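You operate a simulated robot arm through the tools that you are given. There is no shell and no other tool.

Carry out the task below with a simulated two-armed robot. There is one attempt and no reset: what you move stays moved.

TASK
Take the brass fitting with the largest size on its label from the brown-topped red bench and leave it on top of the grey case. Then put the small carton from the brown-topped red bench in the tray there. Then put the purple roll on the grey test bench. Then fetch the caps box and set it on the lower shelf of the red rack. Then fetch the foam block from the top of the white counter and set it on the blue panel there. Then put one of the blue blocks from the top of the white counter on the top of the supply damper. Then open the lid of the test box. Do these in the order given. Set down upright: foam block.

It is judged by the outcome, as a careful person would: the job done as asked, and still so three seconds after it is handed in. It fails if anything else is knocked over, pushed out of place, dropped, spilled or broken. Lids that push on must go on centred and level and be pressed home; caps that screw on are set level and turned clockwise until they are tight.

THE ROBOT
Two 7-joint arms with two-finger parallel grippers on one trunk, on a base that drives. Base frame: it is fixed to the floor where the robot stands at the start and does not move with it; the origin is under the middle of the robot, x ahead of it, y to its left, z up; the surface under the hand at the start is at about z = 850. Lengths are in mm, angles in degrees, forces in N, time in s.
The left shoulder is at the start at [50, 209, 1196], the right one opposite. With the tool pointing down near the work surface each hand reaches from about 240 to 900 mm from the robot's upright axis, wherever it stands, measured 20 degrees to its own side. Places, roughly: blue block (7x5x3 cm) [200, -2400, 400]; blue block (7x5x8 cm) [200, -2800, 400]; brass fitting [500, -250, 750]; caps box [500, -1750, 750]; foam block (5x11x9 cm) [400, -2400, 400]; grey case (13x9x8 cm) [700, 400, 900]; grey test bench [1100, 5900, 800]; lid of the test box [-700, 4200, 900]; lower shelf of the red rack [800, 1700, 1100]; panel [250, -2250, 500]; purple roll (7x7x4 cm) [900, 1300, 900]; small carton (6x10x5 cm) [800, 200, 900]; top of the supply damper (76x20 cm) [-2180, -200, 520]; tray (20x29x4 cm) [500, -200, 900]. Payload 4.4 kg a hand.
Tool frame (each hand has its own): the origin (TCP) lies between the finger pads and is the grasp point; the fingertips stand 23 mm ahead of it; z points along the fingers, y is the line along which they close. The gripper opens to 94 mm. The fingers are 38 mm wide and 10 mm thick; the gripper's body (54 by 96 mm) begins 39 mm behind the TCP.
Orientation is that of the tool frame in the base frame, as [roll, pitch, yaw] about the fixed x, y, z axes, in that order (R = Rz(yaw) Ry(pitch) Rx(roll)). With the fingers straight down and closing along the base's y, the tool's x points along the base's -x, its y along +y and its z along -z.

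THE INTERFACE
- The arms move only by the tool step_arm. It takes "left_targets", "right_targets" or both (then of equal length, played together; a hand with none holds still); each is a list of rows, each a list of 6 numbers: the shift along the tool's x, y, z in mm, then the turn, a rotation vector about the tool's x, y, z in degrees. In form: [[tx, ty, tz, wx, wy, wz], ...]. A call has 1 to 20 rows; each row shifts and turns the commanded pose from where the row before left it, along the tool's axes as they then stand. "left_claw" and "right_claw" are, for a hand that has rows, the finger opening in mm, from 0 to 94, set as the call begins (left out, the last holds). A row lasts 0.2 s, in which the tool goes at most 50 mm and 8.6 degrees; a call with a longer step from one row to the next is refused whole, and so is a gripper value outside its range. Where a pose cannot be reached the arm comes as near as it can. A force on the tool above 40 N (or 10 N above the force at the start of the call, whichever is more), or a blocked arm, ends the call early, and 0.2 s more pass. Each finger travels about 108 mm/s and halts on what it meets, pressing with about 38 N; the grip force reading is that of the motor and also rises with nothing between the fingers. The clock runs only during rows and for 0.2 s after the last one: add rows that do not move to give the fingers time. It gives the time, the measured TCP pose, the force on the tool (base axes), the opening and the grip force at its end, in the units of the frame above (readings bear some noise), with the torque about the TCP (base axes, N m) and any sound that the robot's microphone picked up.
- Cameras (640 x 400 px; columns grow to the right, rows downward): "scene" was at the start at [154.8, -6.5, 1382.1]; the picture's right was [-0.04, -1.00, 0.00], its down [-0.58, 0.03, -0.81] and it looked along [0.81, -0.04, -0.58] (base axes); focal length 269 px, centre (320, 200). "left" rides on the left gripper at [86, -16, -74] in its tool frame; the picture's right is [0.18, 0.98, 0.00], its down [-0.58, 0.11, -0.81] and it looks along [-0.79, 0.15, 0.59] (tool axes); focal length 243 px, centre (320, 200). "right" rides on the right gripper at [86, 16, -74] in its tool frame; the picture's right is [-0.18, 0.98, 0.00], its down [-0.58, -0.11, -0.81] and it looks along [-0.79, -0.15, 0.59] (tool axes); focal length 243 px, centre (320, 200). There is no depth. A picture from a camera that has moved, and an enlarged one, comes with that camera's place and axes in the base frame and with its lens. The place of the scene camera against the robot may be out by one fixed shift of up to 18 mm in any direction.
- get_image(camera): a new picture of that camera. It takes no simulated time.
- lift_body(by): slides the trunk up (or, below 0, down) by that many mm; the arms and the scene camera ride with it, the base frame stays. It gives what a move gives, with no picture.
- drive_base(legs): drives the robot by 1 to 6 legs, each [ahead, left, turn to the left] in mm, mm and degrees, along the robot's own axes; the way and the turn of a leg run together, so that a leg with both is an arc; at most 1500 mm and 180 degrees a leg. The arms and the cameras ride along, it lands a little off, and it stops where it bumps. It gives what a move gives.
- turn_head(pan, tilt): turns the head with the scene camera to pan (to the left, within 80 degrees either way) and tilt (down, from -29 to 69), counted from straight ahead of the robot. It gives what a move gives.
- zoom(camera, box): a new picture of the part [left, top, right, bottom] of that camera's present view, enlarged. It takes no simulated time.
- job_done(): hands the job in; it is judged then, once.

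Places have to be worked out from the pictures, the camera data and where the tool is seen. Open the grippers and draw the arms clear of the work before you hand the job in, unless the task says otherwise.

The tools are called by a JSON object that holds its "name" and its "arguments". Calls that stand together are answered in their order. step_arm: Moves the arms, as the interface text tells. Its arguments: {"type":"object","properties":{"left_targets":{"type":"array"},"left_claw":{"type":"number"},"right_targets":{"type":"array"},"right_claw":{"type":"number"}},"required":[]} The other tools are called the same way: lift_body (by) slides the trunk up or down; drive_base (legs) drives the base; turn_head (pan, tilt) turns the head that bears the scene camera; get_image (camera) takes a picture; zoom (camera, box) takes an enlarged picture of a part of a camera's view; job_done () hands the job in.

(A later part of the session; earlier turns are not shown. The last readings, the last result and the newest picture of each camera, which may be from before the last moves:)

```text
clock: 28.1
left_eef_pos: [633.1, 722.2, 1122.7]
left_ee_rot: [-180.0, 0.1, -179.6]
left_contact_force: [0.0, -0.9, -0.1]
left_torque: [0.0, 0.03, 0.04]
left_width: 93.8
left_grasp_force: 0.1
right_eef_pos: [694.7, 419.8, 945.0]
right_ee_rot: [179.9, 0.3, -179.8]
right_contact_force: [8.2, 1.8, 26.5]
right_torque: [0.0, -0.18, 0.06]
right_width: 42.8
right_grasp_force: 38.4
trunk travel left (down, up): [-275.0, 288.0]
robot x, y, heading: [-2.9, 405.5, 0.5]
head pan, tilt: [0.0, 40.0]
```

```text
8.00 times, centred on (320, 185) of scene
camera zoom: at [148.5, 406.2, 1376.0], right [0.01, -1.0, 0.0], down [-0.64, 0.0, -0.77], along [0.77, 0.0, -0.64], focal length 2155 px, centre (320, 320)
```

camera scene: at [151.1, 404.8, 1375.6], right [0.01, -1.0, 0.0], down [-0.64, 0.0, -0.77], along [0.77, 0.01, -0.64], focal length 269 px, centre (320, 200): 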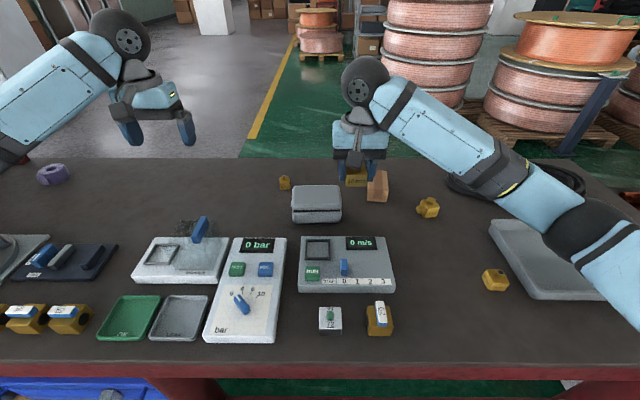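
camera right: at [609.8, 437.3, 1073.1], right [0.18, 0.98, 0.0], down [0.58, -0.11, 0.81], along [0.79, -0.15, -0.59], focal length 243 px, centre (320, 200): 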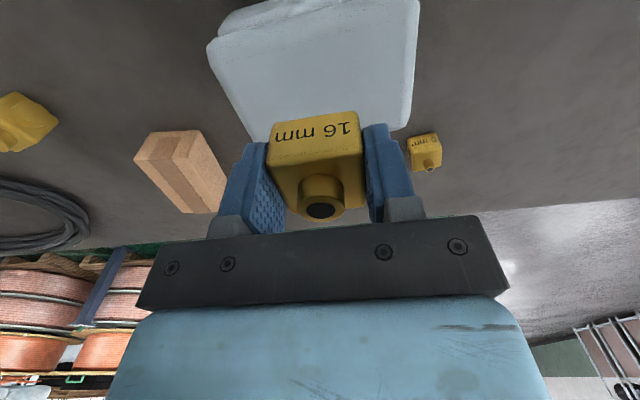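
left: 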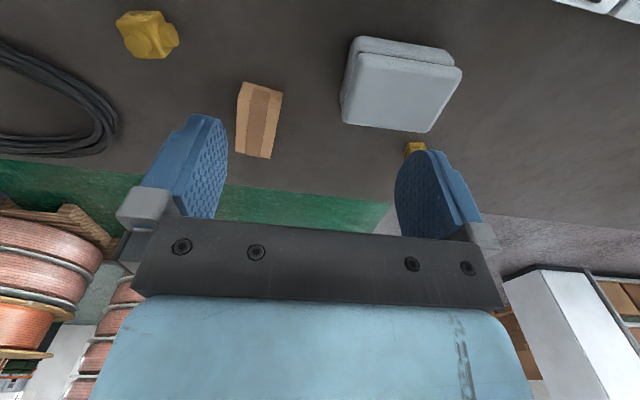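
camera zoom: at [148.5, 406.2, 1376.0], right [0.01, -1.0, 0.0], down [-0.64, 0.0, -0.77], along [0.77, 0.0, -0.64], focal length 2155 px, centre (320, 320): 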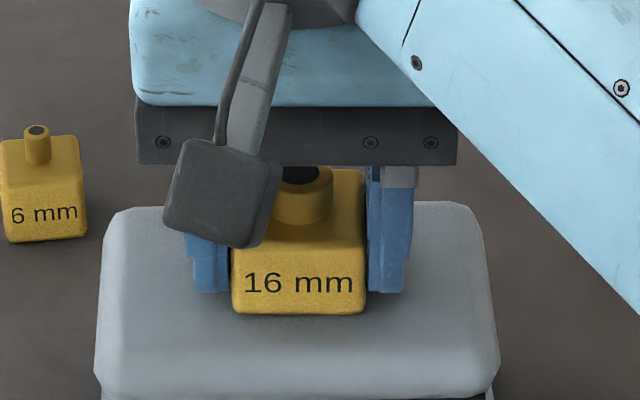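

Contact made (about 25 N). I relieve the pressure by raising 3 mm, then open the fingers and withdraw straight up.

{"name": "step_arm", "arguments": {"right_targets": [[0, 0, -3, 0, 0, 0], [0, 0, 0, 0, 0, 0]]}}

{"name": "step_arm", "arguments": {"right_targets": [[0, 0, 0, 0, 0, 0], [0, 0, 0, 0, 0, 0], [0, 0, 0, 0, 0, 0]], "right_claw": 75}}

{"name": "step_arm", "arguments": {"right_targets": [[0, 0, -15, 0, 0, 0], [0, 0, -35, 0, 0, 0], [0, 0, -45, 0, 0, 0], [0, 0, -45, 0, 0, 0], [0, 0, 0, 0, 0, 0]]}}

{"name": "get_image", "arguments": {"camera": "scene"}}

{"name": "get_image", "arguments": {"camera": "right"}}

```text
clock: 28.7
left_eef_pos: [632.6, 722.2, 1121.1]
left_ee_rot: [180.0, 0.2, -179.5]
left_contact_force: [-0.5, 0.5, -0.7]
left_torque: [-0.01, -0.02, 0.0]
left_width: 94.1
left_grasp_force: 0.0
right_eef_pos: [695.5, 419.2, 945.9]
right_ee_rot: [-180.0, -0.1, -179.8]
right_contact_force: [3.2, 2.2, 11.0]
right_torque: [0.14, -0.43, 0.05]
right_width: 42.7
right_grasp_force: 38.0
trunk travel left (down, up): [-275.0, 288.0]
robot x, y, heading: [3.1, 406.8, 0.4]
head pan, tilt: [0.0, 40.0]
```

```text
clock: 29.5
left_eef_pos: [633.4, 720.9, 1119.9]
left_ee_rot: [-180.0, 0.0, -179.6]
left_contact_force: [0.1, -0.3, 0.6]
left_torque: [0.02, -0.02, 0.01]
left_width: 94.2
left_grasp_force: 0.1
right_eef_pos: [695.9, 417.3, 944.7]
right_ee_rot: [180.0, 0.0, -179.8]
right_contact_force: [-0.3, -0.2, 0.0]
right_torque: [-0.02, 0.0, 0.02]
right_width: 75.1
right_grasp_force: 0.0
trunk travel left (down, up): [-275.0, 288.0]
robot x, y, heading: [-0.8, 408.7, 0.6]
head pan, tilt: [0.0, 40.0]
```

```text
clock: 30.7
left_eef_pos: [633.7, 720.2, 1119.4]
left_ee_rot: [179.9, 0.0, -179.5]
left_contact_force: [0.1, -1.1, 0.6]
left_torque: [-0.01, 0.04, -0.01]
left_width: 93.8
left_grasp_force: 0.1
right_eef_pos: [697.3, 419.7, 1085.0]
right_ee_rot: [180.0, -0.1, -179.9]
right_contact_force: [0.6, -0.5, 0.0]
right_torque: [-0.01, -0.01, -0.02]
right_width: 75.2
right_grasp_force: 0.0
trunk travel left (down, up): [-275.0, 288.0]
robot x, y, heading: [-0.9, 408.7, 0.6]
head pan, tilt: [0.0, 40.0]
```

```text
taken
camera scene: at [151.5, 405.9, 1375.5], right [0.01, -1.0, 0.0], down [-0.64, 0.0, -0.77], along [0.77, 0.0, -0.64], focal length 269 px, centre (320, 200)
```

scene: 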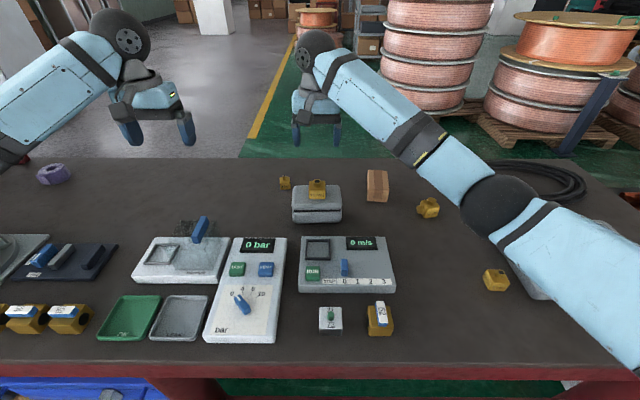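

```text
taken
camera right: at [611.1, 434.6, 1159.3], right [0.18, 0.98, 0.0], down [0.58, -0.11, 0.81], along [0.79, -0.15, -0.59], focal length 243 px, centre (320, 200)
```

right: 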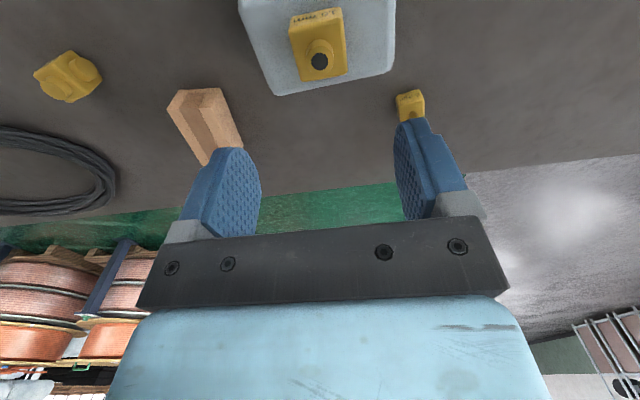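

Fitting rests well on the case. Next the carton: I move the right hand back to a viewpoint in front of it.

{"name": "step_arm", "arguments": {"right_targets": [[17, -40, 5, 0, 0, 0], [17, -40, 5, 0, 0, 0], [17, -40, 5, 0, 0, 0], [17, -40, 5, 0, 0, 0], [5, -20, 5, 0, 0, 0], [0, 0, 0, 0, 0, 0]], "right_claw": 94}}

{"name": "get_image", "arguments": {"camera": "right"}}

{"name": "zoom", "arguments": {"camera": "scene", "box": [270, 155, 430, 255]}}

```text
clock: 32.1
left_eef_pos: [632.8, 721.4, 1120.3]
left_ee_rot: [180.0, 0.0, -179.6]
left_contact_force: [-0.3, -0.1, 0.6]
left_torque: [0.0, -0.02, -0.01]
left_width: 94.1
left_grasp_force: 0.1
right_eef_pos: [624.2, 238.1, 1060.3]
right_ee_rot: [180.0, 0.0, -179.8]
right_contact_force: [0.8, 0.0, 0.2]
right_torque: [0.04, 0.02, 0.01]
right_width: 94.0
right_grasp_force: 0.3
trunk travel left (down, up): [-275.0, 288.0]
robot x, y, heading: [-1.8, 407.7, 0.6]
head pan, tilt: [0.0, 40.0]
```

```text
taken
camera right: at [537.2, 253.7, 1135.6], right [0.18, 0.98, 0.0], down [0.58, -0.11, 0.81], along [0.79, -0.15, -0.59], focal length 243 px, centre (320, 200)
```

right: 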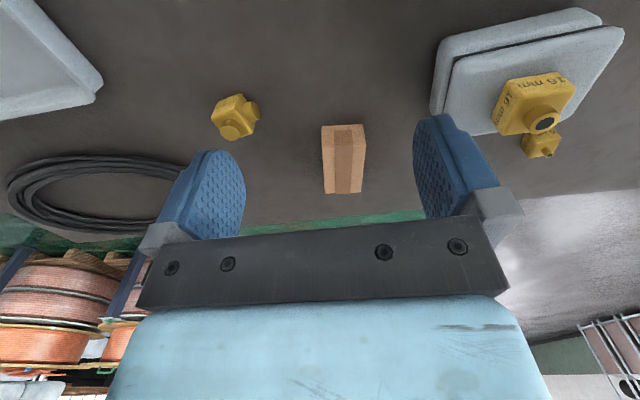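

```text
4.00 times, centred on (350, 205) of scene
camera zoom: at [151.0, 406.2, 1375.6], right [0.01, -1.0, 0.0], down [-0.64, 0.0, -0.77], along [0.77, 0.0, -0.64], focal length 1077 px, centre (200, 180)
```

zoom: 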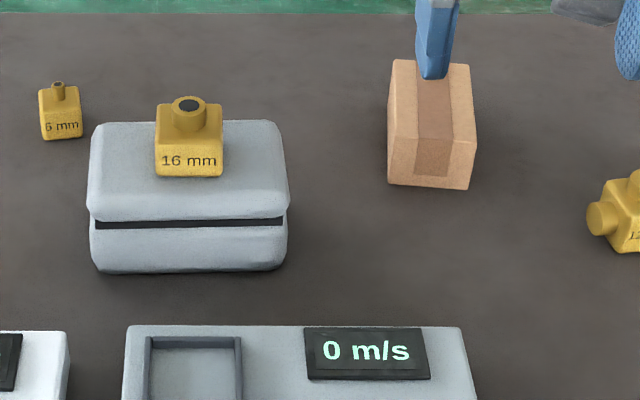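

{"name": "zoom", "arguments": {"camera": "right", "box": [280, 110, 408, 190]}}

{"name": "zoom", "arguments": {"camera": "right", "box": [280, 140, 408, 220]}}

```text
5.00 times, centred on (344, 150) of right
camera zoom: at [537.2, 253.7, 1135.6], right [0.18, 0.98, 0.0], down [0.58, -0.11, 0.81], along [0.79, -0.15, -0.59], focal length 1213 px, centre (200, 450)
```

zoom: 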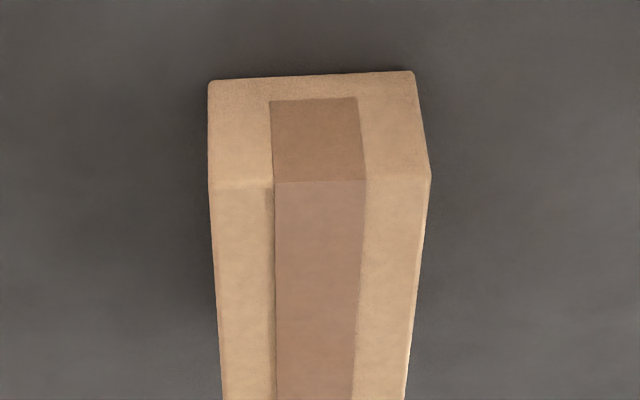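

```text
5.00 times, centred on (344, 180) of right
camera zoom: at [537.2, 253.7, 1135.6], right [0.18, 0.98, 0.0], down [0.58, -0.11, 0.81], along [0.79, -0.15, -0.59], focal length 1213 px, centre (200, 300)
```

zoom: 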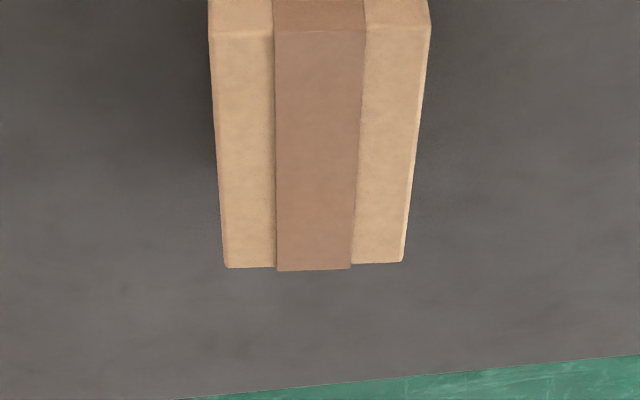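

The carton is about 57x100x45 mm, centred (802, 238), long axis turned about -7°. I move above it and align.

{"name": "step_arm", "arguments": {"right_targets": [[-44.5, 0, 10, 0, 0, 0], [-44.5, 0, 15, 0, 0, 0], [-44.5, 0, 20, 0, 0, 0], [-44.5, 0, 20, 0, 0, 7.3], [0, 0, 25, 0, 0, 0], [0, 0, 0, 0, 0, 0]]}}

{"name": "get_image", "arguments": {"camera": "right"}}

{"name": "zoom", "arguments": {"camera": "scene", "box": [270, 125, 430, 225]}}

```text
clock: 33.5
left_eef_pos: [633.6, 721.4, 1120.7]
left_ee_rot: [-180.0, -0.1, -179.6]
left_contact_force: [0.3, -0.1, 0.7]
left_torque: [-0.02, -0.01, 0.0]
left_width: 94.1
left_grasp_force: 0.1
right_eef_pos: [802.5, 240.6, 971.2]
right_ee_rot: [-179.9, -0.1, 172.9]
right_contact_force: [-1.2, 0.6, -0.1]
right_torque: [0.0, -0.01, -0.02]
right_width: 93.9
right_grasp_force: 0.0
trunk travel left (down, up): [-275.0, 288.0]
robot x, y, heading: [-2.5, 406.8, 0.7]
head pan, tilt: [0.0, 40.0]
```

```text
taken
camera right: at [718.4, 266.5, 1045.2], right [0.3, 0.95, 0.0], down [0.56, -0.18, 0.81], along [0.77, -0.25, -0.59], focal length 243 px, centre (320, 200)
```

right: 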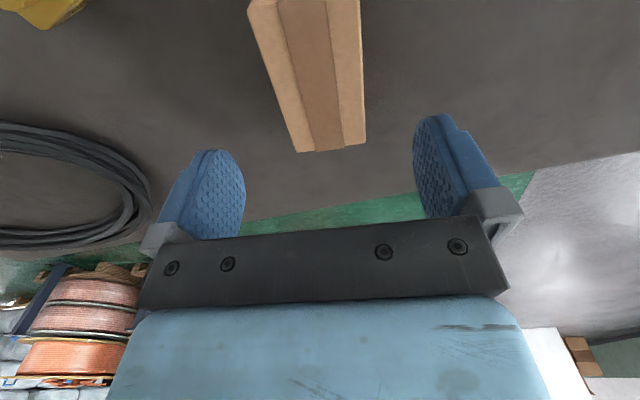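

```text
4.00 times, centred on (350, 175) of scene
camera zoom: at [150.8, 406.5, 1375.6], right [0.01, -1.0, 0.0], down [-0.64, 0.0, -0.77], along [0.77, 0.0, -0.64], focal length 1077 px, centre (200, 300)
```

zoom: 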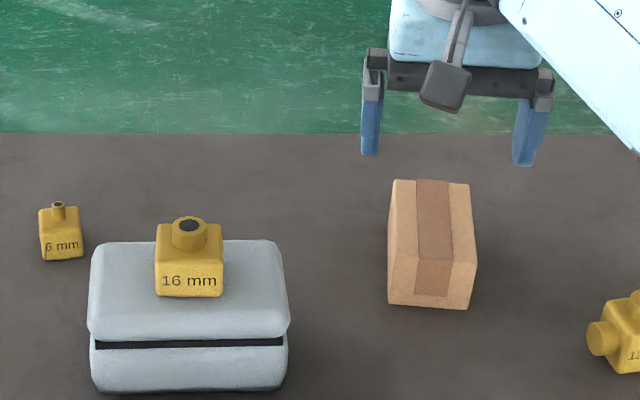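

Alignment agrees with the carton's far corners. I descend to z about 877 and close.

{"name": "step_arm", "arguments": {"right_targets": [[0, -1, 35, 0, 0, 0], [0, 0, 35, 0, 0, 0], [0, 0, 24, 0, 0, 0], [0, 0, 0, 0, 0, 0]]}}

{"name": "get_image", "arguments": {"camera": "right"}}

{"name": "step_arm", "arguments": {"right_targets": [[0, 0, 0, 0, 0, 0], [0, 0, 0, 0, 0, 0], [0, 0, 0, 0, 0, 0], [0, 0, 0, 0, 0, 0]], "right_claw": 0}}

```text
clock: 34.5
left_eef_pos: [633.7, 722.3, 1121.4]
left_ee_rot: [-180.0, 0.0, -179.7]
left_contact_force: [-0.2, -0.4, 0.2]
left_torque: [-0.02, 0.01, 0.0]
left_width: 93.8
left_grasp_force: 0.0
right_eef_pos: [801.4, 237.6, 877.6]
right_ee_rot: [-179.9, 0.1, 173.0]
right_contact_force: [0.4, -0.3, -0.4]
right_torque: [-0.01, 0.03, 0.0]
right_width: 94.4
right_grasp_force: 0.0
trunk travel left (down, up): [-275.0, 288.0]
robot x, y, heading: [-2.6, 406.3, 0.3]
head pan, tilt: [0.0, 40.0]
```

```text
taken
camera right: at [717.4, 263.8, 951.5], right [0.3, 0.95, 0.0], down [0.56, -0.18, 0.81], along [0.77, -0.25, -0.59], focal length 243 px, centre (320, 200)
```

right: 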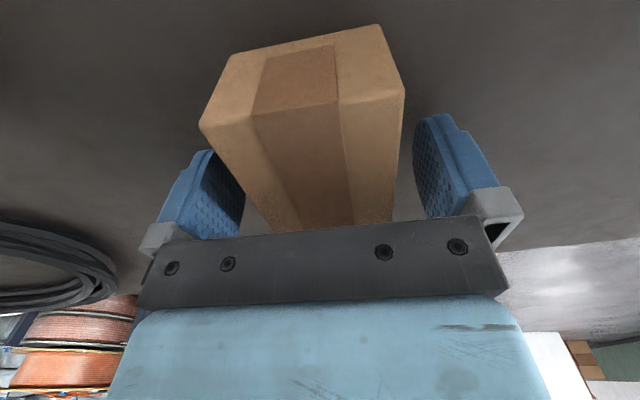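

```text
clock: 35.5
left_eef_pos: [632.6, 721.2, 1119.5]
left_ee_rot: [-180.0, 0.0, -179.6]
left_contact_force: [0.4, -0.5, -0.2]
left_torque: [-0.01, 0.0, 0.03]
left_width: 94.1
left_grasp_force: 0.0
right_eef_pos: [800.7, 237.6, 875.8]
right_ee_rot: [-179.9, 0.0, 172.9]
right_contact_force: [-0.7, -0.2, -0.1]
right_torque: [0.01, 0.04, 0.01]
right_width: 56.6
right_grasp_force: 37.9
trunk travel left (down, up): [-275.0, 288.0]
robot x, y, heading: [3.0, 404.5, 0.4]
head pan, tilt: [0.0, 40.0]
```

The carton is gripped (56.6 mm). I lift it, straighten the yaw, and carry it toward the tray centre at about (540, -160).

{"name": "step_arm", "arguments": {"right_targets": [[0, 0, -15, 0, 0, 0], [0, 0, -40, 0, 0, 0], [0, 0, -45, 0, 0, 0], [0, 0, -40, 0, 0, -7], [33, -37, 0, 0, 0, 0], [33, -37, 0, 0, 0, 0], [33, -37, 0, 0, 0, 0], [33, -37, 0, 0, 0, 0], [33, -37, 0, 0, 0, 0], [33, -37, 0, 0, 0, 0], [33, -37, 0, 0, 0, 0], [0, 0, 0, 0, 0, 0]]}}

{"name": "get_image", "arguments": {"camera": "right"}}

{"name": "turn_head", "arguments": {"pan": -35, "tilt": 50}}

{"name": "get_image", "arguments": {"camera": "scene"}}

```text
clock: 38.1
left_eef_pos: [634.1, 721.5, 1119.8]
left_ee_rot: [179.9, -0.1, -179.7]
left_contact_force: [0.5, 0.2, -0.2]
left_torque: [0.0, 0.06, -0.04]
left_width: 93.8
left_grasp_force: 0.0
right_eef_pos: [570.0, -20.7, 1020.0]
right_ee_rot: [-180.0, 0.1, 179.9]
right_contact_force: [0.4, -0.2, -0.4]
right_torque: [-0.02, 0.0, 0.02]
right_width: 56.8
right_grasp_force: 38.3
trunk travel left (down, up): [-275.0, 288.0]
robot x, y, heading: [0.2, 407.1, 0.7]
head pan, tilt: [0.0, 40.0]
```

```text
taken
camera right: at [483.0, -5.5, 1092.6], right [0.19, 0.98, 0.0], down [0.58, -0.11, 0.81], along [0.79, -0.15, -0.59], focal length 243 px, centre (320, 200)
```

right: 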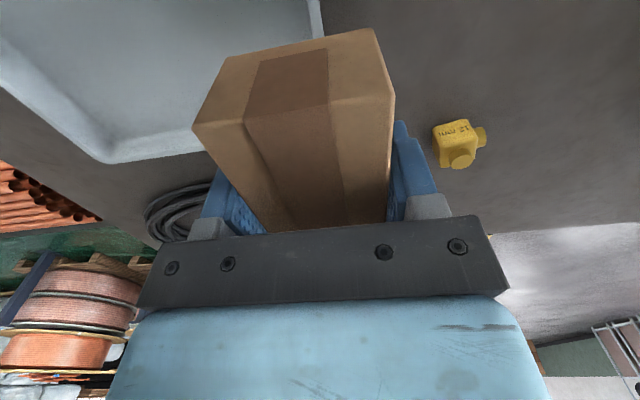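

```text
clock: 39.1
left_eef_pos: [632.9, 720.3, 1121.4]
left_ee_rot: [-180.0, 0.1, -179.6]
left_contact_force: [0.2, 1.2, 0.5]
left_torque: [0.02, 0.01, 0.0]
left_width: 93.9
left_grasp_force: 0.0
right_eef_pos: [568.1, -22.2, 1019.2]
right_ee_rot: [-180.0, -0.1, 179.9]
right_contact_force: [0.2, -0.2, -0.2]
right_torque: [0.04, -0.01, 0.02]
right_width: 56.9
right_grasp_force: 38.2
trunk travel left (down, up): [-275.0, 288.0]
robot x, y, heading: [-0.2, 409.1, 0.6]
head pan, tilt: [-35.0, 50.0]
```

```text
taken
camera scene: at [129.3, 361.8, 1361.4], right [-0.57, -0.82, 0.0], down [-0.63, 0.43, -0.64], along [0.53, -0.37, -0.77], focal length 269 px, centre (320, 200)
```

scene: 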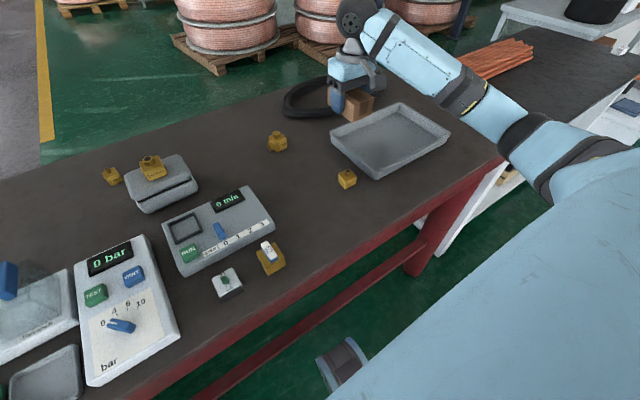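

The tray spans roughly x 425–635, y -290 to -10, centre near (530, -152). I move the carton over it and begin to descend.

{"name": "step_arm", "arguments": {"right_targets": [[13, -43, 0, 0, 0, 0], [13, -43, 0, 0, 0, 0], [13, -43, 0, 0, 0, 0], [0, 0, 30, 0, 0, 0], [0, 0, 30, 0, 0, 0], [0, 0, 0, 0, 0, 0]]}}

{"name": "get_image", "arguments": {"camera": "scene"}}

{"name": "get_image", "arguments": {"camera": "right"}}

```text
clock: 40.5
left_eef_pos: [632.9, 722.0, 1120.2]
left_ee_rot: [-180.0, 0.1, -179.6]
left_contact_force: [0.2, -0.4, -0.7]
left_torque: [0.0, -0.01, -0.02]
left_width: 94.0
left_grasp_force: 0.0
right_eef_pos: [531.3, -150.7, 956.9]
right_ee_rot: [180.0, 0.0, 180.0]
right_contact_force: [0.7, 0.0, 0.2]
right_torque: [-0.02, 0.0, 0.0]
right_width: 57.1
right_grasp_force: 38.1
trunk travel left (down, up): [-275.0, 288.0]
robot x, y, heading: [3.0, 403.0, 0.6]
head pan, tilt: [-35.0, 50.0]
```

```text
taken
camera scene: at [129.4, 362.0, 1361.4], right [-0.57, -0.82, 0.0], down [-0.63, 0.44, -0.64], along [0.53, -0.37, -0.77], focal length 269 px, centre (320, 200)
```

scene: 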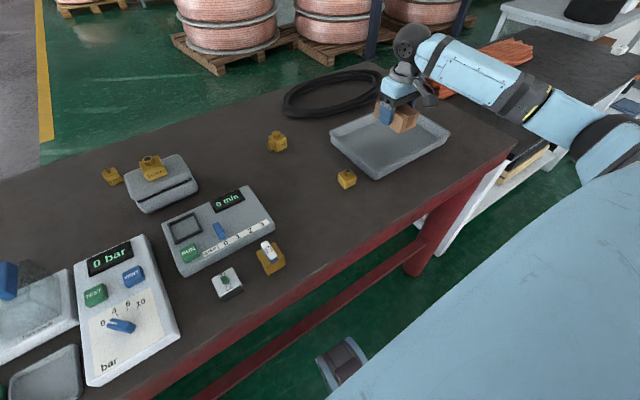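

```text
taken
camera right: at [444.3, -135.7, 1031.6], right [0.19, 0.98, 0.0], down [0.58, -0.11, 0.81], along [0.79, -0.15, -0.59], focal length 243 px, centre (320, 200)
```

right: 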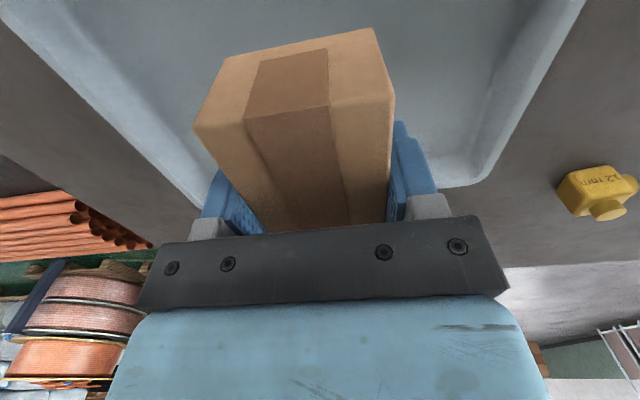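

Carton is inside the tray outline on all sides. I lower it to near the tray floor and then creep to contact.

{"name": "step_arm", "arguments": {"right_targets": [[-5, 0, 25, 0, 0, 0], [0, 0, 25, 0, 0, 0], [0, 0, 14, 0, 0, 0], [0, 0, 0, 0, 0, 0]]}}

{"name": "step_arm", "arguments": {"right_targets": [[0, 0, 3, 0, 0, 0], [0, 0, 0, 0, 0, 0]]}}

{"name": "step_arm", "arguments": {"right_targets": [[0, 0, 3, 0, 0, 0], [0, 0, 0, 0, 0, 0]]}}

{"name": "zoom", "arguments": {"camera": "scene", "box": [320, 60, 480, 190]}}

```text
clock: 41.5
left_eef_pos: [634.0, 720.3, 1121.7]
left_ee_rot: [180.0, -0.1, -179.6]
left_contact_force: [0.7, -0.4, -0.6]
left_torque: [-0.02, -0.03, 0.01]
left_width: 94.2
left_grasp_force: 0.2
right_eef_pos: [533.8, -150.5, 894.4]
right_ee_rot: [179.9, 0.0, 179.9]
right_contact_force: [0.5, -0.7, 0.0]
right_torque: [0.02, -0.02, 0.01]
right_width: 57.1
right_grasp_force: 37.9
trunk travel left (down, up): [-275.0, 288.0]
robot x, y, heading: [-0.3, 406.4, 0.4]
head pan, tilt: [-35.0, 50.0]
```

```text
clock: 42.1
left_eef_pos: [633.3, 720.9, 1121.0]
left_ee_rot: [180.0, 0.0, -179.7]
left_contact_force: [0.2, 0.0, 0.2]
left_torque: [0.0, -0.02, -0.01]
left_width: 93.9
left_grasp_force: 0.0
right_eef_pos: [535.6, -150.3, 891.1]
right_ee_rot: [180.0, -0.1, 179.9]
right_contact_force: [-0.2, -1.2, -0.3]
right_torque: [0.0, -0.02, -0.01]
right_width: 57.1
right_grasp_force: 38.0
trunk travel left (down, up): [-275.0, 288.0]
robot x, y, heading: [-1.4, 406.9, 0.4]
head pan, tilt: [-35.0, 50.0]
```

```text
clock: 42.7
left_eef_pos: [633.4, 720.7, 1120.3]
left_ee_rot: [-180.0, 0.0, -179.6]
left_contact_force: [0.1, 0.5, 0.4]
left_torque: [-0.01, -0.01, 0.02]
left_width: 93.8
left_grasp_force: 0.1
right_eef_pos: [535.1, -148.2, 888.0]
right_ee_rot: [179.9, 0.0, 179.9]
right_contact_force: [0.3, 0.9, -0.2]
right_torque: [0.01, 0.02, 0.0]
right_width: 57.0
right_grasp_force: 37.9
trunk travel left (down, up): [-275.0, 288.0]
robot x, y, heading: [2.0, 405.0, 0.4]
head pan, tilt: [-35.0, 50.0]
```

```text
3.08 times, centred on (400, 125) of scene
camera zoom: at [129.3, 361.7, 1361.4], right [-0.57, -0.82, 0.0], down [-0.63, 0.44, -0.64], along [0.53, -0.37, -0.77], focal length 829 px, centre (74, 431)
```

zoom: 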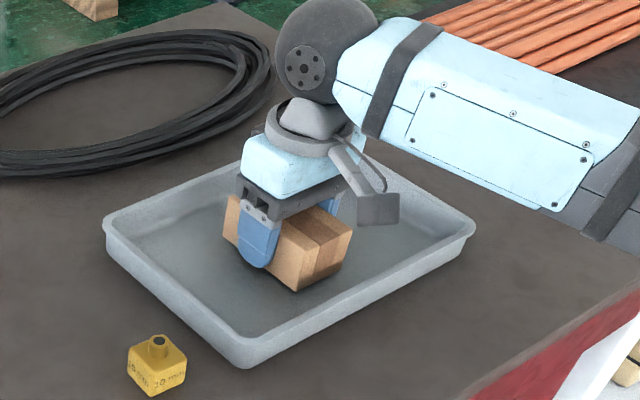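

The carton is inside the tray, just above its floor. I continue down in 2 mm steps until contact.

{"name": "step_arm", "arguments": {"right_targets": [[0, 0, 2, 0, 0, 0], [0, 0, 0, 0, 0, 0]]}}

{"name": "step_arm", "arguments": {"right_targets": [[0, 0, 2, 0, 0, 0], [0, 0, 0, 0, 0, 0]]}}

{"name": "step_arm", "arguments": {"right_targets": [[0, 0, 1.5, 0, 0, 0], [0, 0, 0, 0, 0, 0]]}}

```text
clock: 43.3
left_eef_pos: [632.5, 721.1, 1120.2]
left_ee_rot: [-180.0, 0.1, -179.6]
left_contact_force: [-0.1, 0.6, 0.7]
left_torque: [-0.02, 0.0, 0.01]
left_width: 93.8
left_grasp_force: 0.1
right_eef_pos: [536.0, -150.1, 885.8]
right_ee_rot: [-180.0, 0.0, 179.9]
right_contact_force: [0.4, 0.0, -0.3]
right_torque: [0.0, 0.02, 0.0]
right_width: 56.8
right_grasp_force: 37.7
trunk travel left (down, up): [-275.0, 288.0]
robot x, y, heading: [-3.6, 404.3, 0.5]
head pan, tilt: [-35.0, 50.0]
```

```text
clock: 43.9
left_eef_pos: [633.1, 720.8, 1121.5]
left_ee_rot: [180.0, 0.0, -179.5]
left_contact_force: [-0.4, 0.9, 0.3]
left_torque: [-0.04, -0.01, -0.02]
left_width: 94.1
left_grasp_force: 0.0
right_eef_pos: [534.2, -149.7, 883.7]
right_ee_rot: [-180.0, -0.1, 179.9]
right_contact_force: [0.1, 0.4, 0.0]
right_torque: [0.01, 0.02, 0.01]
right_width: 56.9
right_grasp_force: 37.6
trunk travel left (down, up): [-275.0, 288.0]
robot x, y, heading: [0.1, 406.0, 0.4]
head pan, tilt: [-35.0, 50.0]
```

```text
clock: 44.5
left_eef_pos: [633.2, 721.7, 1119.8]
left_ee_rot: [-180.0, 0.1, -179.6]
left_contact_force: [-0.1, -0.8, -0.3]
left_torque: [0.01, 0.02, -0.02]
left_width: 93.9
left_grasp_force: 0.2
right_eef_pos: [534.5, -149.0, 882.7]
right_ee_rot: [180.0, 0.0, 179.9]
right_contact_force: [0.7, -0.9, 1.2]
right_torque: [0.03, 0.1, 0.02]
right_width: 56.8
right_grasp_force: 38.1
trunk travel left (down, up): [-275.0, 288.0]
robot x, y, heading: [-1.6, 407.7, 0.5]
head pan, tilt: [-35.0, 50.0]
```

Light contact begins at z 882.7. I release and withdraw upward.

{"name": "step_arm", "arguments": {"right_targets": [[0, 0, 0.5, 0, 0, 0], [0, 0, 0, 0, 0, 0], [0, 0, 0, 0, 0, 0], [0, 0, 0, 0, 0, 0]], "right_claw": 85}}

{"name": "step_arm", "arguments": {"right_targets": [[0, 0, -15, 0, 0, 0], [0, 0, -35, 0, 0, 0], [0, 0, -45, 0, 0, 0], [0, 0, -45, 0, 0, 0], [0, 0, -45, 0, 0, 0], [0, 0, -45, 0, 0, 0], [0, 0, 0, 0, 0, 0]]}}

{"name": "zoom", "arguments": {"camera": "scene", "box": [320, 60, 480, 190]}}

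```text
clock: 45.5
left_eef_pos: [633.5, 721.1, 1120.3]
left_ee_rot: [179.9, 0.0, -179.6]
left_contact_force: [-0.1, 0.7, 0.0]
left_torque: [0.0, -0.01, 0.01]
left_width: 94.1
left_grasp_force: 0.1
right_eef_pos: [534.2, -149.0, 880.1]
right_ee_rot: [179.9, 0.0, 179.9]
right_contact_force: [-0.2, 0.2, -0.6]
right_torque: [-0.01, 0.02, 0.02]
right_width: 85.0
right_grasp_force: 0.1
trunk travel left (down, up): [-275.0, 288.0]
robot x, y, heading: [-1.9, 405.8, 0.8]
head pan, tilt: [-35.0, 50.0]
```

```text
clock: 47.1
left_eef_pos: [633.8, 720.4, 1120.5]
left_ee_rot: [180.0, -0.1, -179.7]
left_contact_force: [0.5, -1.4, -0.2]
left_torque: [0.04, 0.02, 0.02]
left_width: 94.0
left_grasp_force: 0.0
right_eef_pos: [533.9, -148.5, 1111.7]
right_ee_rot: [-180.0, -0.2, 179.8]
right_contact_force: [-0.6, 0.5, 0.3]
right_torque: [0.04, 0.04, -0.03]
right_width: 84.9
right_grasp_force: 0.1
trunk travel left (down, up): [-275.0, 288.0]
robot x, y, heading: [-4.4, 408.3, 0.3]
head pan, tilt: [-35.0, 50.0]
```

```text
3.08 times, centred on (400, 125) of scene
camera zoom: at [129.8, 361.1, 1361.3], right [-0.57, -0.82, 0.0], down [-0.63, 0.44, -0.64], along [0.53, -0.36, -0.77], focal length 829 px, centre (74, 431)
```

zoom: 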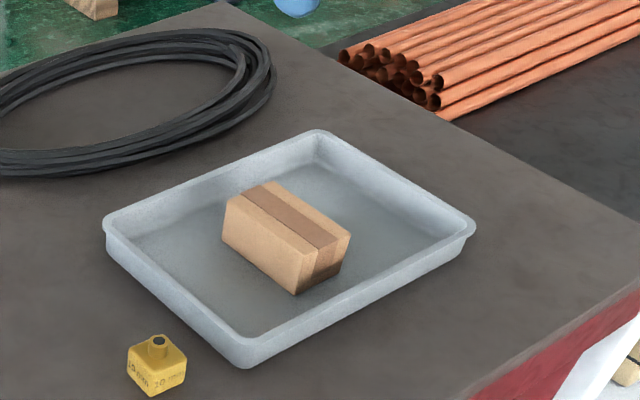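

The carton lies in the tray. Next the purple roll; I look left to see the roll, the red rack and the way ahead before driving.

{"name": "turn_head", "arguments": {"pan": 50, "tilt": 25}}

{"name": "get_image", "arguments": {"camera": "scene"}}

{"name": "turn_head", "arguments": {"pan": 75, "tilt": 40}}

{"name": "get_image", "arguments": {"camera": "scene"}}

```text
clock: 48.7
left_eef_pos: [632.1, 720.7, 1120.2]
left_ee_rot: [-180.0, 0.0, -179.6]
left_contact_force: [-0.2, -0.1, -0.4]
left_torque: [-0.03, -0.02, 0.0]
left_width: 94.0
left_grasp_force: 0.0
right_eef_pos: [533.1, -149.4, 1111.2]
right_ee_rot: [-180.0, -0.1, 179.9]
right_contact_force: [0.3, -0.7, 0.5]
right_torque: [0.0, -0.02, 0.02]
right_width: 85.0
right_grasp_force: 0.1
trunk travel left (down, up): [-275.0, 288.0]
robot x, y, heading: [-1.1, 405.5, 0.5]
head pan, tilt: [50.0, 25.0]
```

```text
taken
camera scene: at [124.7, 476.4, 1398.9], right [0.77, -0.64, 0.0], down [-0.27, -0.33, -0.91], along [0.58, 0.7, -0.42], focal length 269 px, centre (320, 200)
```

scene: 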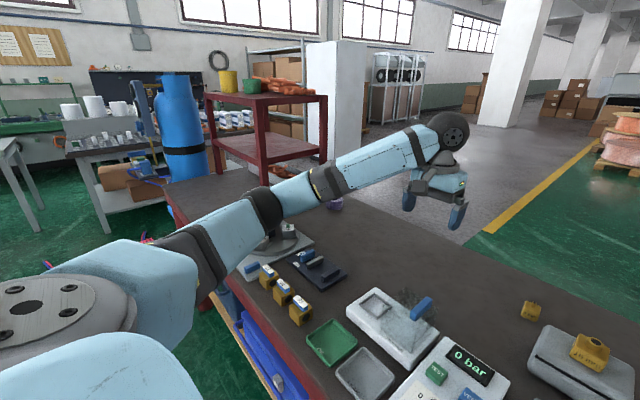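

```text
clock: 49.6
left_eef_pos: [633.0, 721.7, 1121.2]
left_ee_rot: [180.0, -0.1, -179.6]
left_contact_force: [0.1, -0.4, 0.8]
left_torque: [-0.02, 0.01, 0.0]
left_width: 93.7
left_grasp_force: 0.0
right_eef_pos: [532.7, -149.1, 1111.2]
right_ee_rot: [179.9, 0.0, 180.0]
right_contact_force: [-1.0, -0.4, -0.2]
right_torque: [0.02, -0.02, -0.01]
right_width: 84.9
right_grasp_force: 0.1
trunk travel left (down, up): [-275.0, 288.0]
robot x, y, heading: [-1.9, 407.5, 0.7]
head pan, tilt: [75.0, 40.0]
```

```text
taken
camera scene: at [87.5, 487.7, 1375.6], right [0.97, -0.25, 0.0], down [-0.16, -0.62, -0.77], along [0.19, 0.74, -0.64], focal length 269 px, centre (320, 200)
```

scene: 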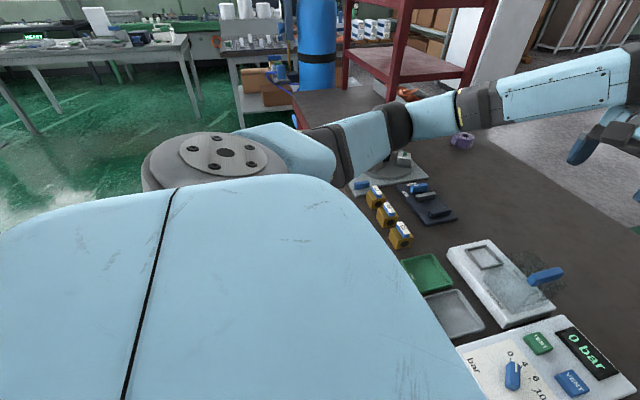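

The path along the bench is clear. I drive 600 mm further left to bring the purple roll in reach of the left hand.

{"name": "drive_base", "arguments": {"legs": [[0, 600, 0]]}}

{"name": "turn_head", "arguments": {"pan": 20, "tilt": 40}}

{"name": "get_image", "arguments": {"camera": "scene"}}

{"name": "get_image", "arguments": {"camera": "left"}}

```text
clock: 54.1
left_eef_pos: [627.2, 1218.1, 1121.1]
left_ee_rot: [-179.9, -0.1, 180.0]
left_contact_force: [-0.6, 0.9, -0.5]
left_torque: [-0.03, 0.0, 0.0]
left_width: 93.7
left_grasp_force: 0.1
right_eef_pos: [523.4, 348.3, 1112.8]
right_ee_rot: [-179.9, 0.0, 179.5]
right_contact_force: [-0.2, 1.0, 0.4]
right_torque: [-0.04, 0.01, 0.01]
right_width: 85.0
right_grasp_force: 0.1
trunk travel left (down, up): [-275.0, 288.0]
robot x, y, heading: [-5.9, 908.4, -0.2]
head pan, tilt: [75.0, 40.0]
stopped in leg 1: the robot was blocked; the commanded pose is now the measured one
```

```text
clock: 55.3
left_eef_pos: [627.9, 1216.3, 1120.9]
left_ee_rot: [180.0, 0.0, -179.9]
left_contact_force: [0.2, -0.3, 0.8]
left_torque: [0.0, 0.0, -0.01]
left_width: 94.0
left_grasp_force: 0.0
right_eef_pos: [522.1, 346.6, 1110.2]
right_ee_rot: [-180.0, 0.0, 179.5]
right_contact_force: [-0.3, 1.2, 0.8]
right_torque: [0.0, -0.01, 0.04]
right_width: 84.9
right_grasp_force: 0.0
trunk travel left (down, up): [-275.0, 288.0]
robot x, y, heading: [-10.6, 907.4, -0.2]
head pan, tilt: [20.0, 40.0]
```

```text
taken
camera scene: at [138.3, 933.1, 1375.6], right [0.34, -0.94, 0.0], down [-0.6, -0.22, -0.77], along [0.72, 0.26, -0.64], focal length 269 px, centre (320, 200)
```

scene: 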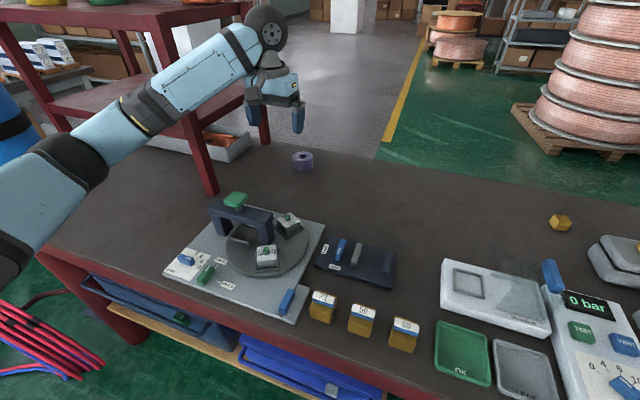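

```text
taken
camera left: at [541.0, 1199.3, 1195.0], right [-0.18, 0.98, 0.0], down [0.58, 0.11, 0.81], along [0.79, 0.15, -0.59], focal length 243 px, centre (320, 200)
```

left: 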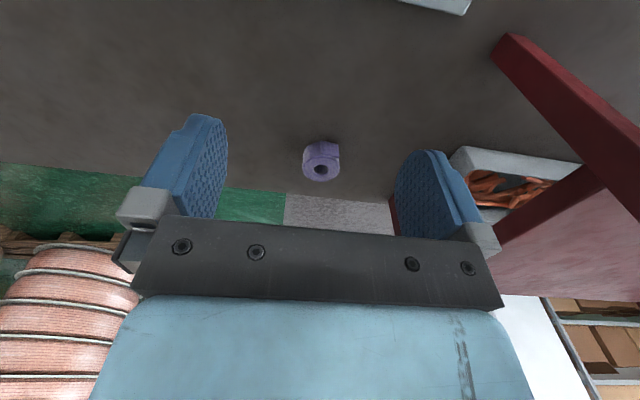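

The base was blocked at y≈908. I look down and to the left to find what it touched, before doing anything else.

{"name": "turn_head", "arguments": {"pan": 40, "tilt": 69}}

{"name": "get_image", "arguments": {"camera": "scene"}}

{"name": "turn_head", "arguments": {"pan": 0, "tilt": 69}}

{"name": "get_image", "arguments": {"camera": "scene"}}

{"name": "turn_head", "arguments": {"pan": 80, "tilt": 50}}

{"name": "get_image", "arguments": {"camera": "scene"}}

```text
clock: 56.2
left_eef_pos: [627.3, 1215.6, 1121.3]
left_ee_rot: [180.0, 0.1, 179.8]
left_contact_force: [0.4, -0.3, 0.7]
left_torque: [-0.01, 0.0, -0.03]
left_width: 93.9
left_grasp_force: 0.1
right_eef_pos: [522.1, 346.7, 1112.5]
right_ee_rot: [179.9, 0.0, 179.6]
right_contact_force: [-0.2, -0.9, -0.4]
right_torque: [0.02, -0.01, -0.02]
right_width: 85.0
right_grasp_force: 0.0
trunk travel left (down, up): [-275.0, 288.0]
robot x, y, heading: [-7.9, 903.7, -0.0]
head pan, tilt: [40.0, 68.8]
```

```text
taken
camera scene: at [101.3, 939.9, 1339.5], right [0.64, -0.77, 0.0], down [-0.71, -0.6, -0.36], along [0.28, 0.23, -0.93], focal length 269 px, centre (320, 200)
```

scene: 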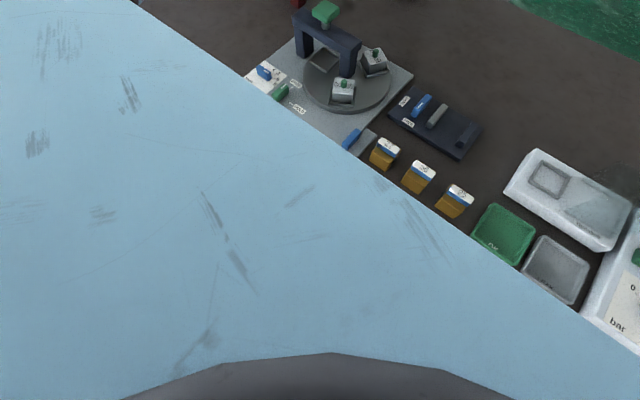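

```text
clock: 57.3
left_eef_pos: [627.7, 1215.9, 1122.1]
left_ee_rot: [-180.0, 0.0, 180.0]
left_contact_force: [-0.9, -0.4, -0.2]
left_torque: [0.04, 0.01, 0.01]
left_width: 93.8
left_grasp_force: 0.2
right_eef_pos: [522.7, 345.5, 1110.5]
right_ee_rot: [-180.0, 0.0, 179.5]
right_contact_force: [0.1, 0.8, 0.5]
right_torque: [0.02, 0.01, 0.01]
right_width: 85.0
right_grasp_force: 0.2
trunk travel left (down, up): [-275.0, 288.0]
robot x, y, heading: [-9.1, 908.8, -0.3]
head pan, tilt: [0.0, 68.8]
```

```text
taken
camera scene: at [114.3, 904.0, 1339.5], right [0.0, -1.0, 0.0], down [-0.93, 0.0, -0.36], along [0.36, 0.0, -0.93], focal length 269 px, centre (320, 200)
```

scene: 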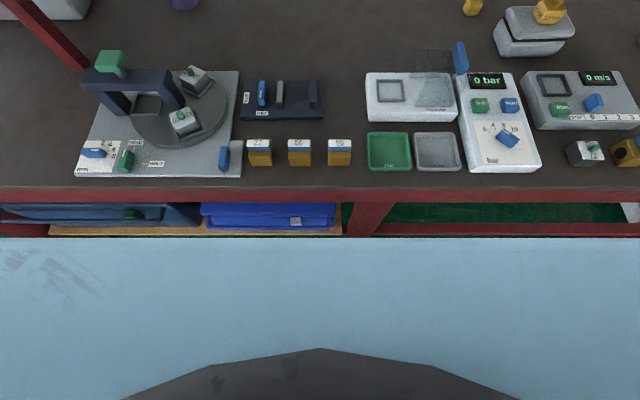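

```text
clock: 58.8
left_eef_pos: [627.6, 1214.8, 1120.7]
left_ee_rot: [180.0, 0.0, 179.9]
left_contact_force: [-1.3, -0.3, 0.1]
left_torque: [-0.02, -0.01, 0.0]
left_width: 94.0
left_grasp_force: 0.0
right_eef_pos: [522.7, 346.2, 1111.2]
right_ee_rot: [180.0, 0.0, 179.6]
right_contact_force: [-0.1, -0.4, -0.2]
right_torque: [-0.02, 0.0, 0.02]
right_width: 85.2
right_grasp_force: 0.1
trunk travel left (down, up): [-275.0, 288.0]
robot x, y, heading: [-8.7, 906.1, -0.1]
head pan, tilt: [80.0, 50.0]
```

```text
taken
camera scene: at [71.9, 979.8, 1361.4], right [0.98, -0.17, 0.0], down [-0.13, -0.75, -0.64], along [0.11, 0.63, -0.77], focal length 269 px, centre (320, 200)
```

scene: 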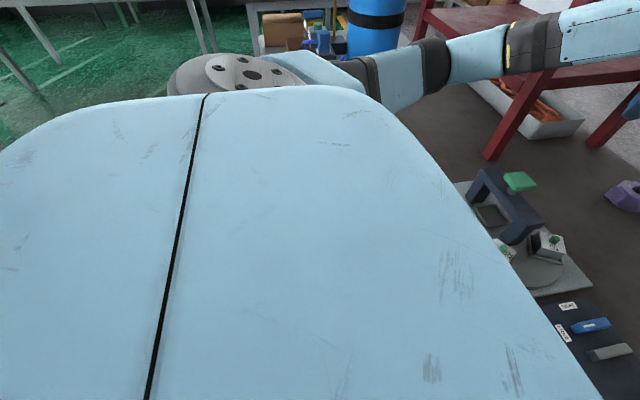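

I check the clearance between the left arm and the red rack, as the arm may be what touched.

{"name": "turn_head", "arguments": {"pan": 62, "tilt": 15}}

{"name": "get_image", "arguments": {"camera": "scene"}}

{"name": "zoom", "arguments": {"camera": "scene", "box": [160, 100, 480, 300]}}

```text
clock: 59.9
left_eef_pos: [628.7, 1215.1, 1121.3]
left_ee_rot: [179.9, 0.1, 179.9]
left_contact_force: [0.1, 0.0, 0.7]
left_torque: [0.0, 0.0, 0.03]
left_width: 94.1
left_grasp_force: 0.0
right_eef_pos: [522.9, 346.7, 1110.3]
right_ee_rot: [180.0, 0.1, 179.5]
right_contact_force: [0.4, 0.0, -0.6]
right_torque: [0.01, -0.01, 0.0]
right_width: 85.0
right_grasp_force: 0.1
trunk travel left (down, up): [-275.0, 288.0]
robot x, y, heading: [-11.0, 907.0, -0.0]
head pan, tilt: [62.0, 15.0]
```

```text
taken
camera scene: at [102.2, 986.5, 1415.1], right [0.88, -0.47, 0.0], down [-0.12, -0.23, -0.97], along [0.45, 0.85, -0.26], focal length 269 px, centre (320, 200)
```

scene: 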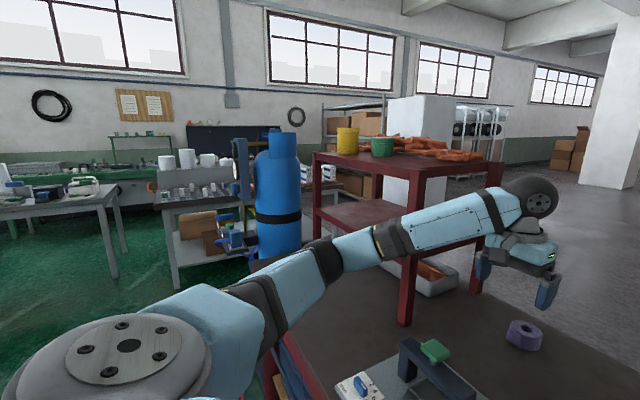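

```text
2.00 times, centred on (320, 200) of scene
camera zoom: at [102.2, 986.5, 1415.1], right [0.88, -0.47, 0.0], down [-0.12, -0.23, -0.97], along [0.45, 0.85, -0.26], focal length 539 px, centre (320, 200)
```

zoom: 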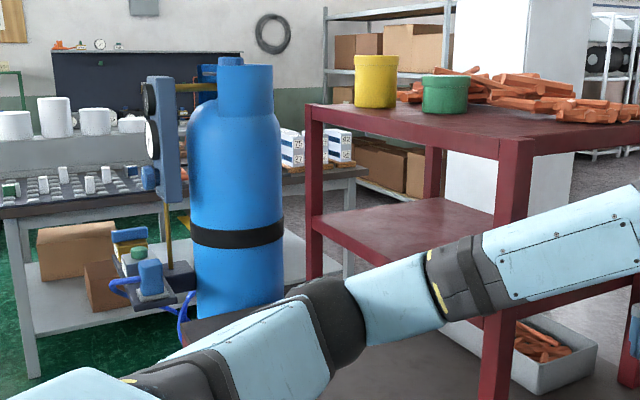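

The arm is clear of the rack, so the base probably touched something low on the left. I look further around to both sides to plan driving.

{"name": "turn_head", "arguments": {"pan": 80, "tilt": 20}}

{"name": "get_image", "arguments": {"camera": "scene"}}

{"name": "turn_head", "arguments": {"pan": -80, "tilt": 20}}

{"name": "get_image", "arguments": {"camera": "scene"}}

{"name": "turn_head", "arguments": {"pan": 10, "tilt": 15}}

{"name": "get_image", "arguments": {"camera": "scene"}}

```text
clock: 60.7
left_eef_pos: [627.3, 1215.7, 1120.2]
left_ee_rot: [180.0, 0.0, 179.9]
left_contact_force: [1.3, 0.1, 0.4]
left_torque: [0.02, 0.02, 0.01]
left_width: 94.2
left_grasp_force: 0.1
right_eef_pos: [522.6, 346.0, 1110.0]
right_ee_rot: [180.0, 0.0, 179.5]
right_contact_force: [-0.6, -0.2, 0.2]
right_torque: [-0.01, -0.01, 0.0]
right_width: 84.9
right_grasp_force: 0.0
trunk travel left (down, up): [-275.0, 288.0]
robot x, y, heading: [-12.9, 911.0, -0.2]
head pan, tilt: [80.0, 20.0]
```

```text
taken
camera scene: at [74.7, 995.7, 1407.0], right [0.98, -0.17, 0.0], down [-0.06, -0.34, -0.94], along [0.16, 0.93, -0.34], focal length 269 px, centre (320, 200)
```

scene: 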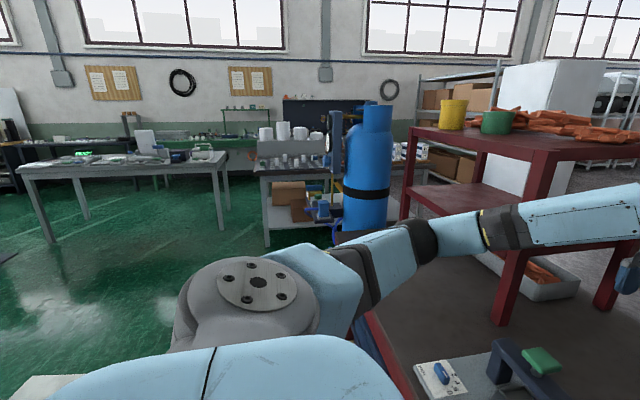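

```text
clock: 63.1
left_eef_pos: [627.7, 1213.5, 1121.1]
left_ee_rot: [179.9, 0.0, 179.9]
left_contact_force: [0.3, -0.1, 0.2]
left_torque: [0.01, 0.01, 0.01]
left_width: 94.0
left_grasp_force: 0.0
right_eef_pos: [522.4, 346.5, 1110.1]
right_ee_rot: [-180.0, 0.0, 179.5]
right_contact_force: [0.0, 0.1, -0.1]
right_torque: [-0.03, 0.0, -0.01]
right_width: 84.8
right_grasp_force: 0.0
trunk travel left (down, up): [-275.0, 288.0]
robot x, y, heading: [-8.7, 906.5, -0.3]
head pan, tilt: [-80.0, 20.0]
```

```text
taken
camera scene: at [74.6, 812.3, 1407.0], right [-0.98, -0.17, 0.0], down [-0.06, 0.34, -0.94], along [0.16, -0.93, -0.34], focal length 269 px, centre (320, 200)
```

scene: 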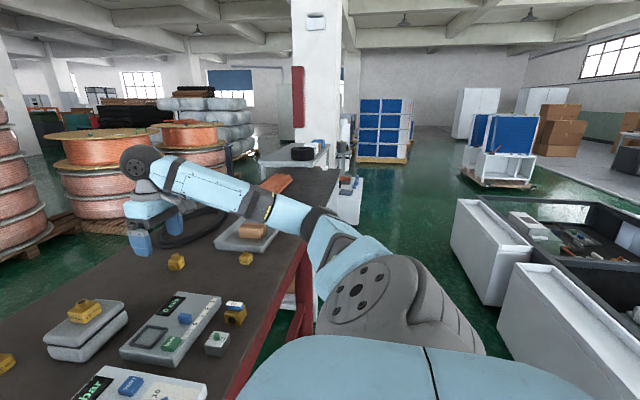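

```text
clock: 64.8
left_eef_pos: [629.0, 1215.9, 1120.7]
left_ee_rot: [-180.0, 0.0, 179.9]
left_contact_force: [0.1, 0.6, -0.4]
left_torque: [-0.03, -0.01, 0.03]
left_width: 94.1
left_grasp_force: 0.0
right_eef_pos: [521.6, 346.3, 1111.3]
right_ee_rot: [-180.0, 0.1, 179.5]
right_contact_force: [-0.3, 0.0, 0.2]
right_torque: [0.01, 0.02, 0.04]
right_width: 85.4
right_grasp_force: 0.1
trunk travel left (down, up): [-275.0, 288.0]
robot x, y, heading: [-13.2, 906.9, 0.2]
head pan, tilt: [10.0, 15.0]
```

```text
taken
camera scene: at [150.4, 920.1, 1415.1], right [0.17, -0.98, 0.0], down [-0.25, -0.04, -0.97], along [0.95, 0.17, -0.26], focal length 269 px, centre (320, 200)
```

scene: 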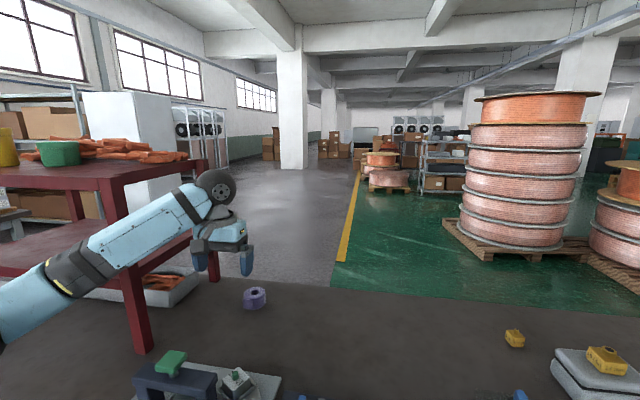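

The roll is near (858, 1261), about 35 mm beyond the left hand's reach from here. I strafe slightly right off the obstacle and go 60 mm ahead towards the bench.

{"name": "drive_base", "arguments": {"legs": [[0, -20, 0], [60, 0, 0]]}}

{"name": "get_image", "arguments": {"camera": "left"}}

```text
clock: 66.0
left_eef_pos: [628.7, 1192.7, 1121.7]
left_ee_rot: [-179.8, 0.0, 179.8]
left_contact_force: [-0.2, 0.4, -0.9]
left_torque: [-0.02, -0.02, -0.06]
left_width: 93.9
left_grasp_force: 0.1
right_eef_pos: [521.2, 325.6, 1110.7]
right_ee_rot: [-179.9, -0.1, 179.5]
right_contact_force: [0.0, 0.8, -0.3]
right_torque: [-0.03, 0.0, -0.01]
right_width: 84.8
right_grasp_force: 0.0
trunk travel left (down, up): [-275.0, 288.0]
robot x, y, heading: [-10.5, 888.2, 0.2]
head pan, tilt: [10.0, 15.0]
stopped in leg 2: the robot was blocked; the commanded pose is now the measured one
```

```text
taken
camera left: at [541.1, 1178.4, 1195.0], right [-0.18, 0.98, 0.0], down [0.58, 0.11, 0.81], along [0.79, 0.15, -0.59], focal length 243 px, centre (320, 200)
```

left: 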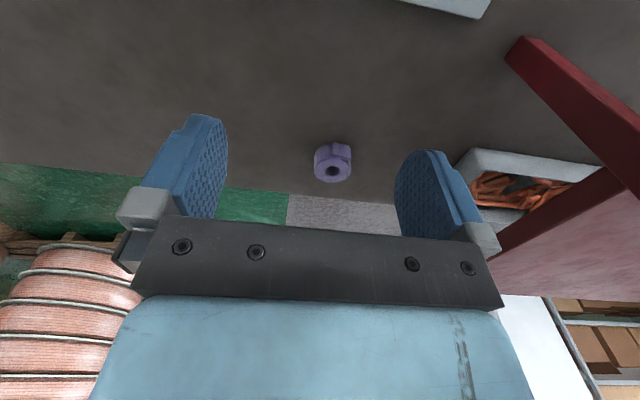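

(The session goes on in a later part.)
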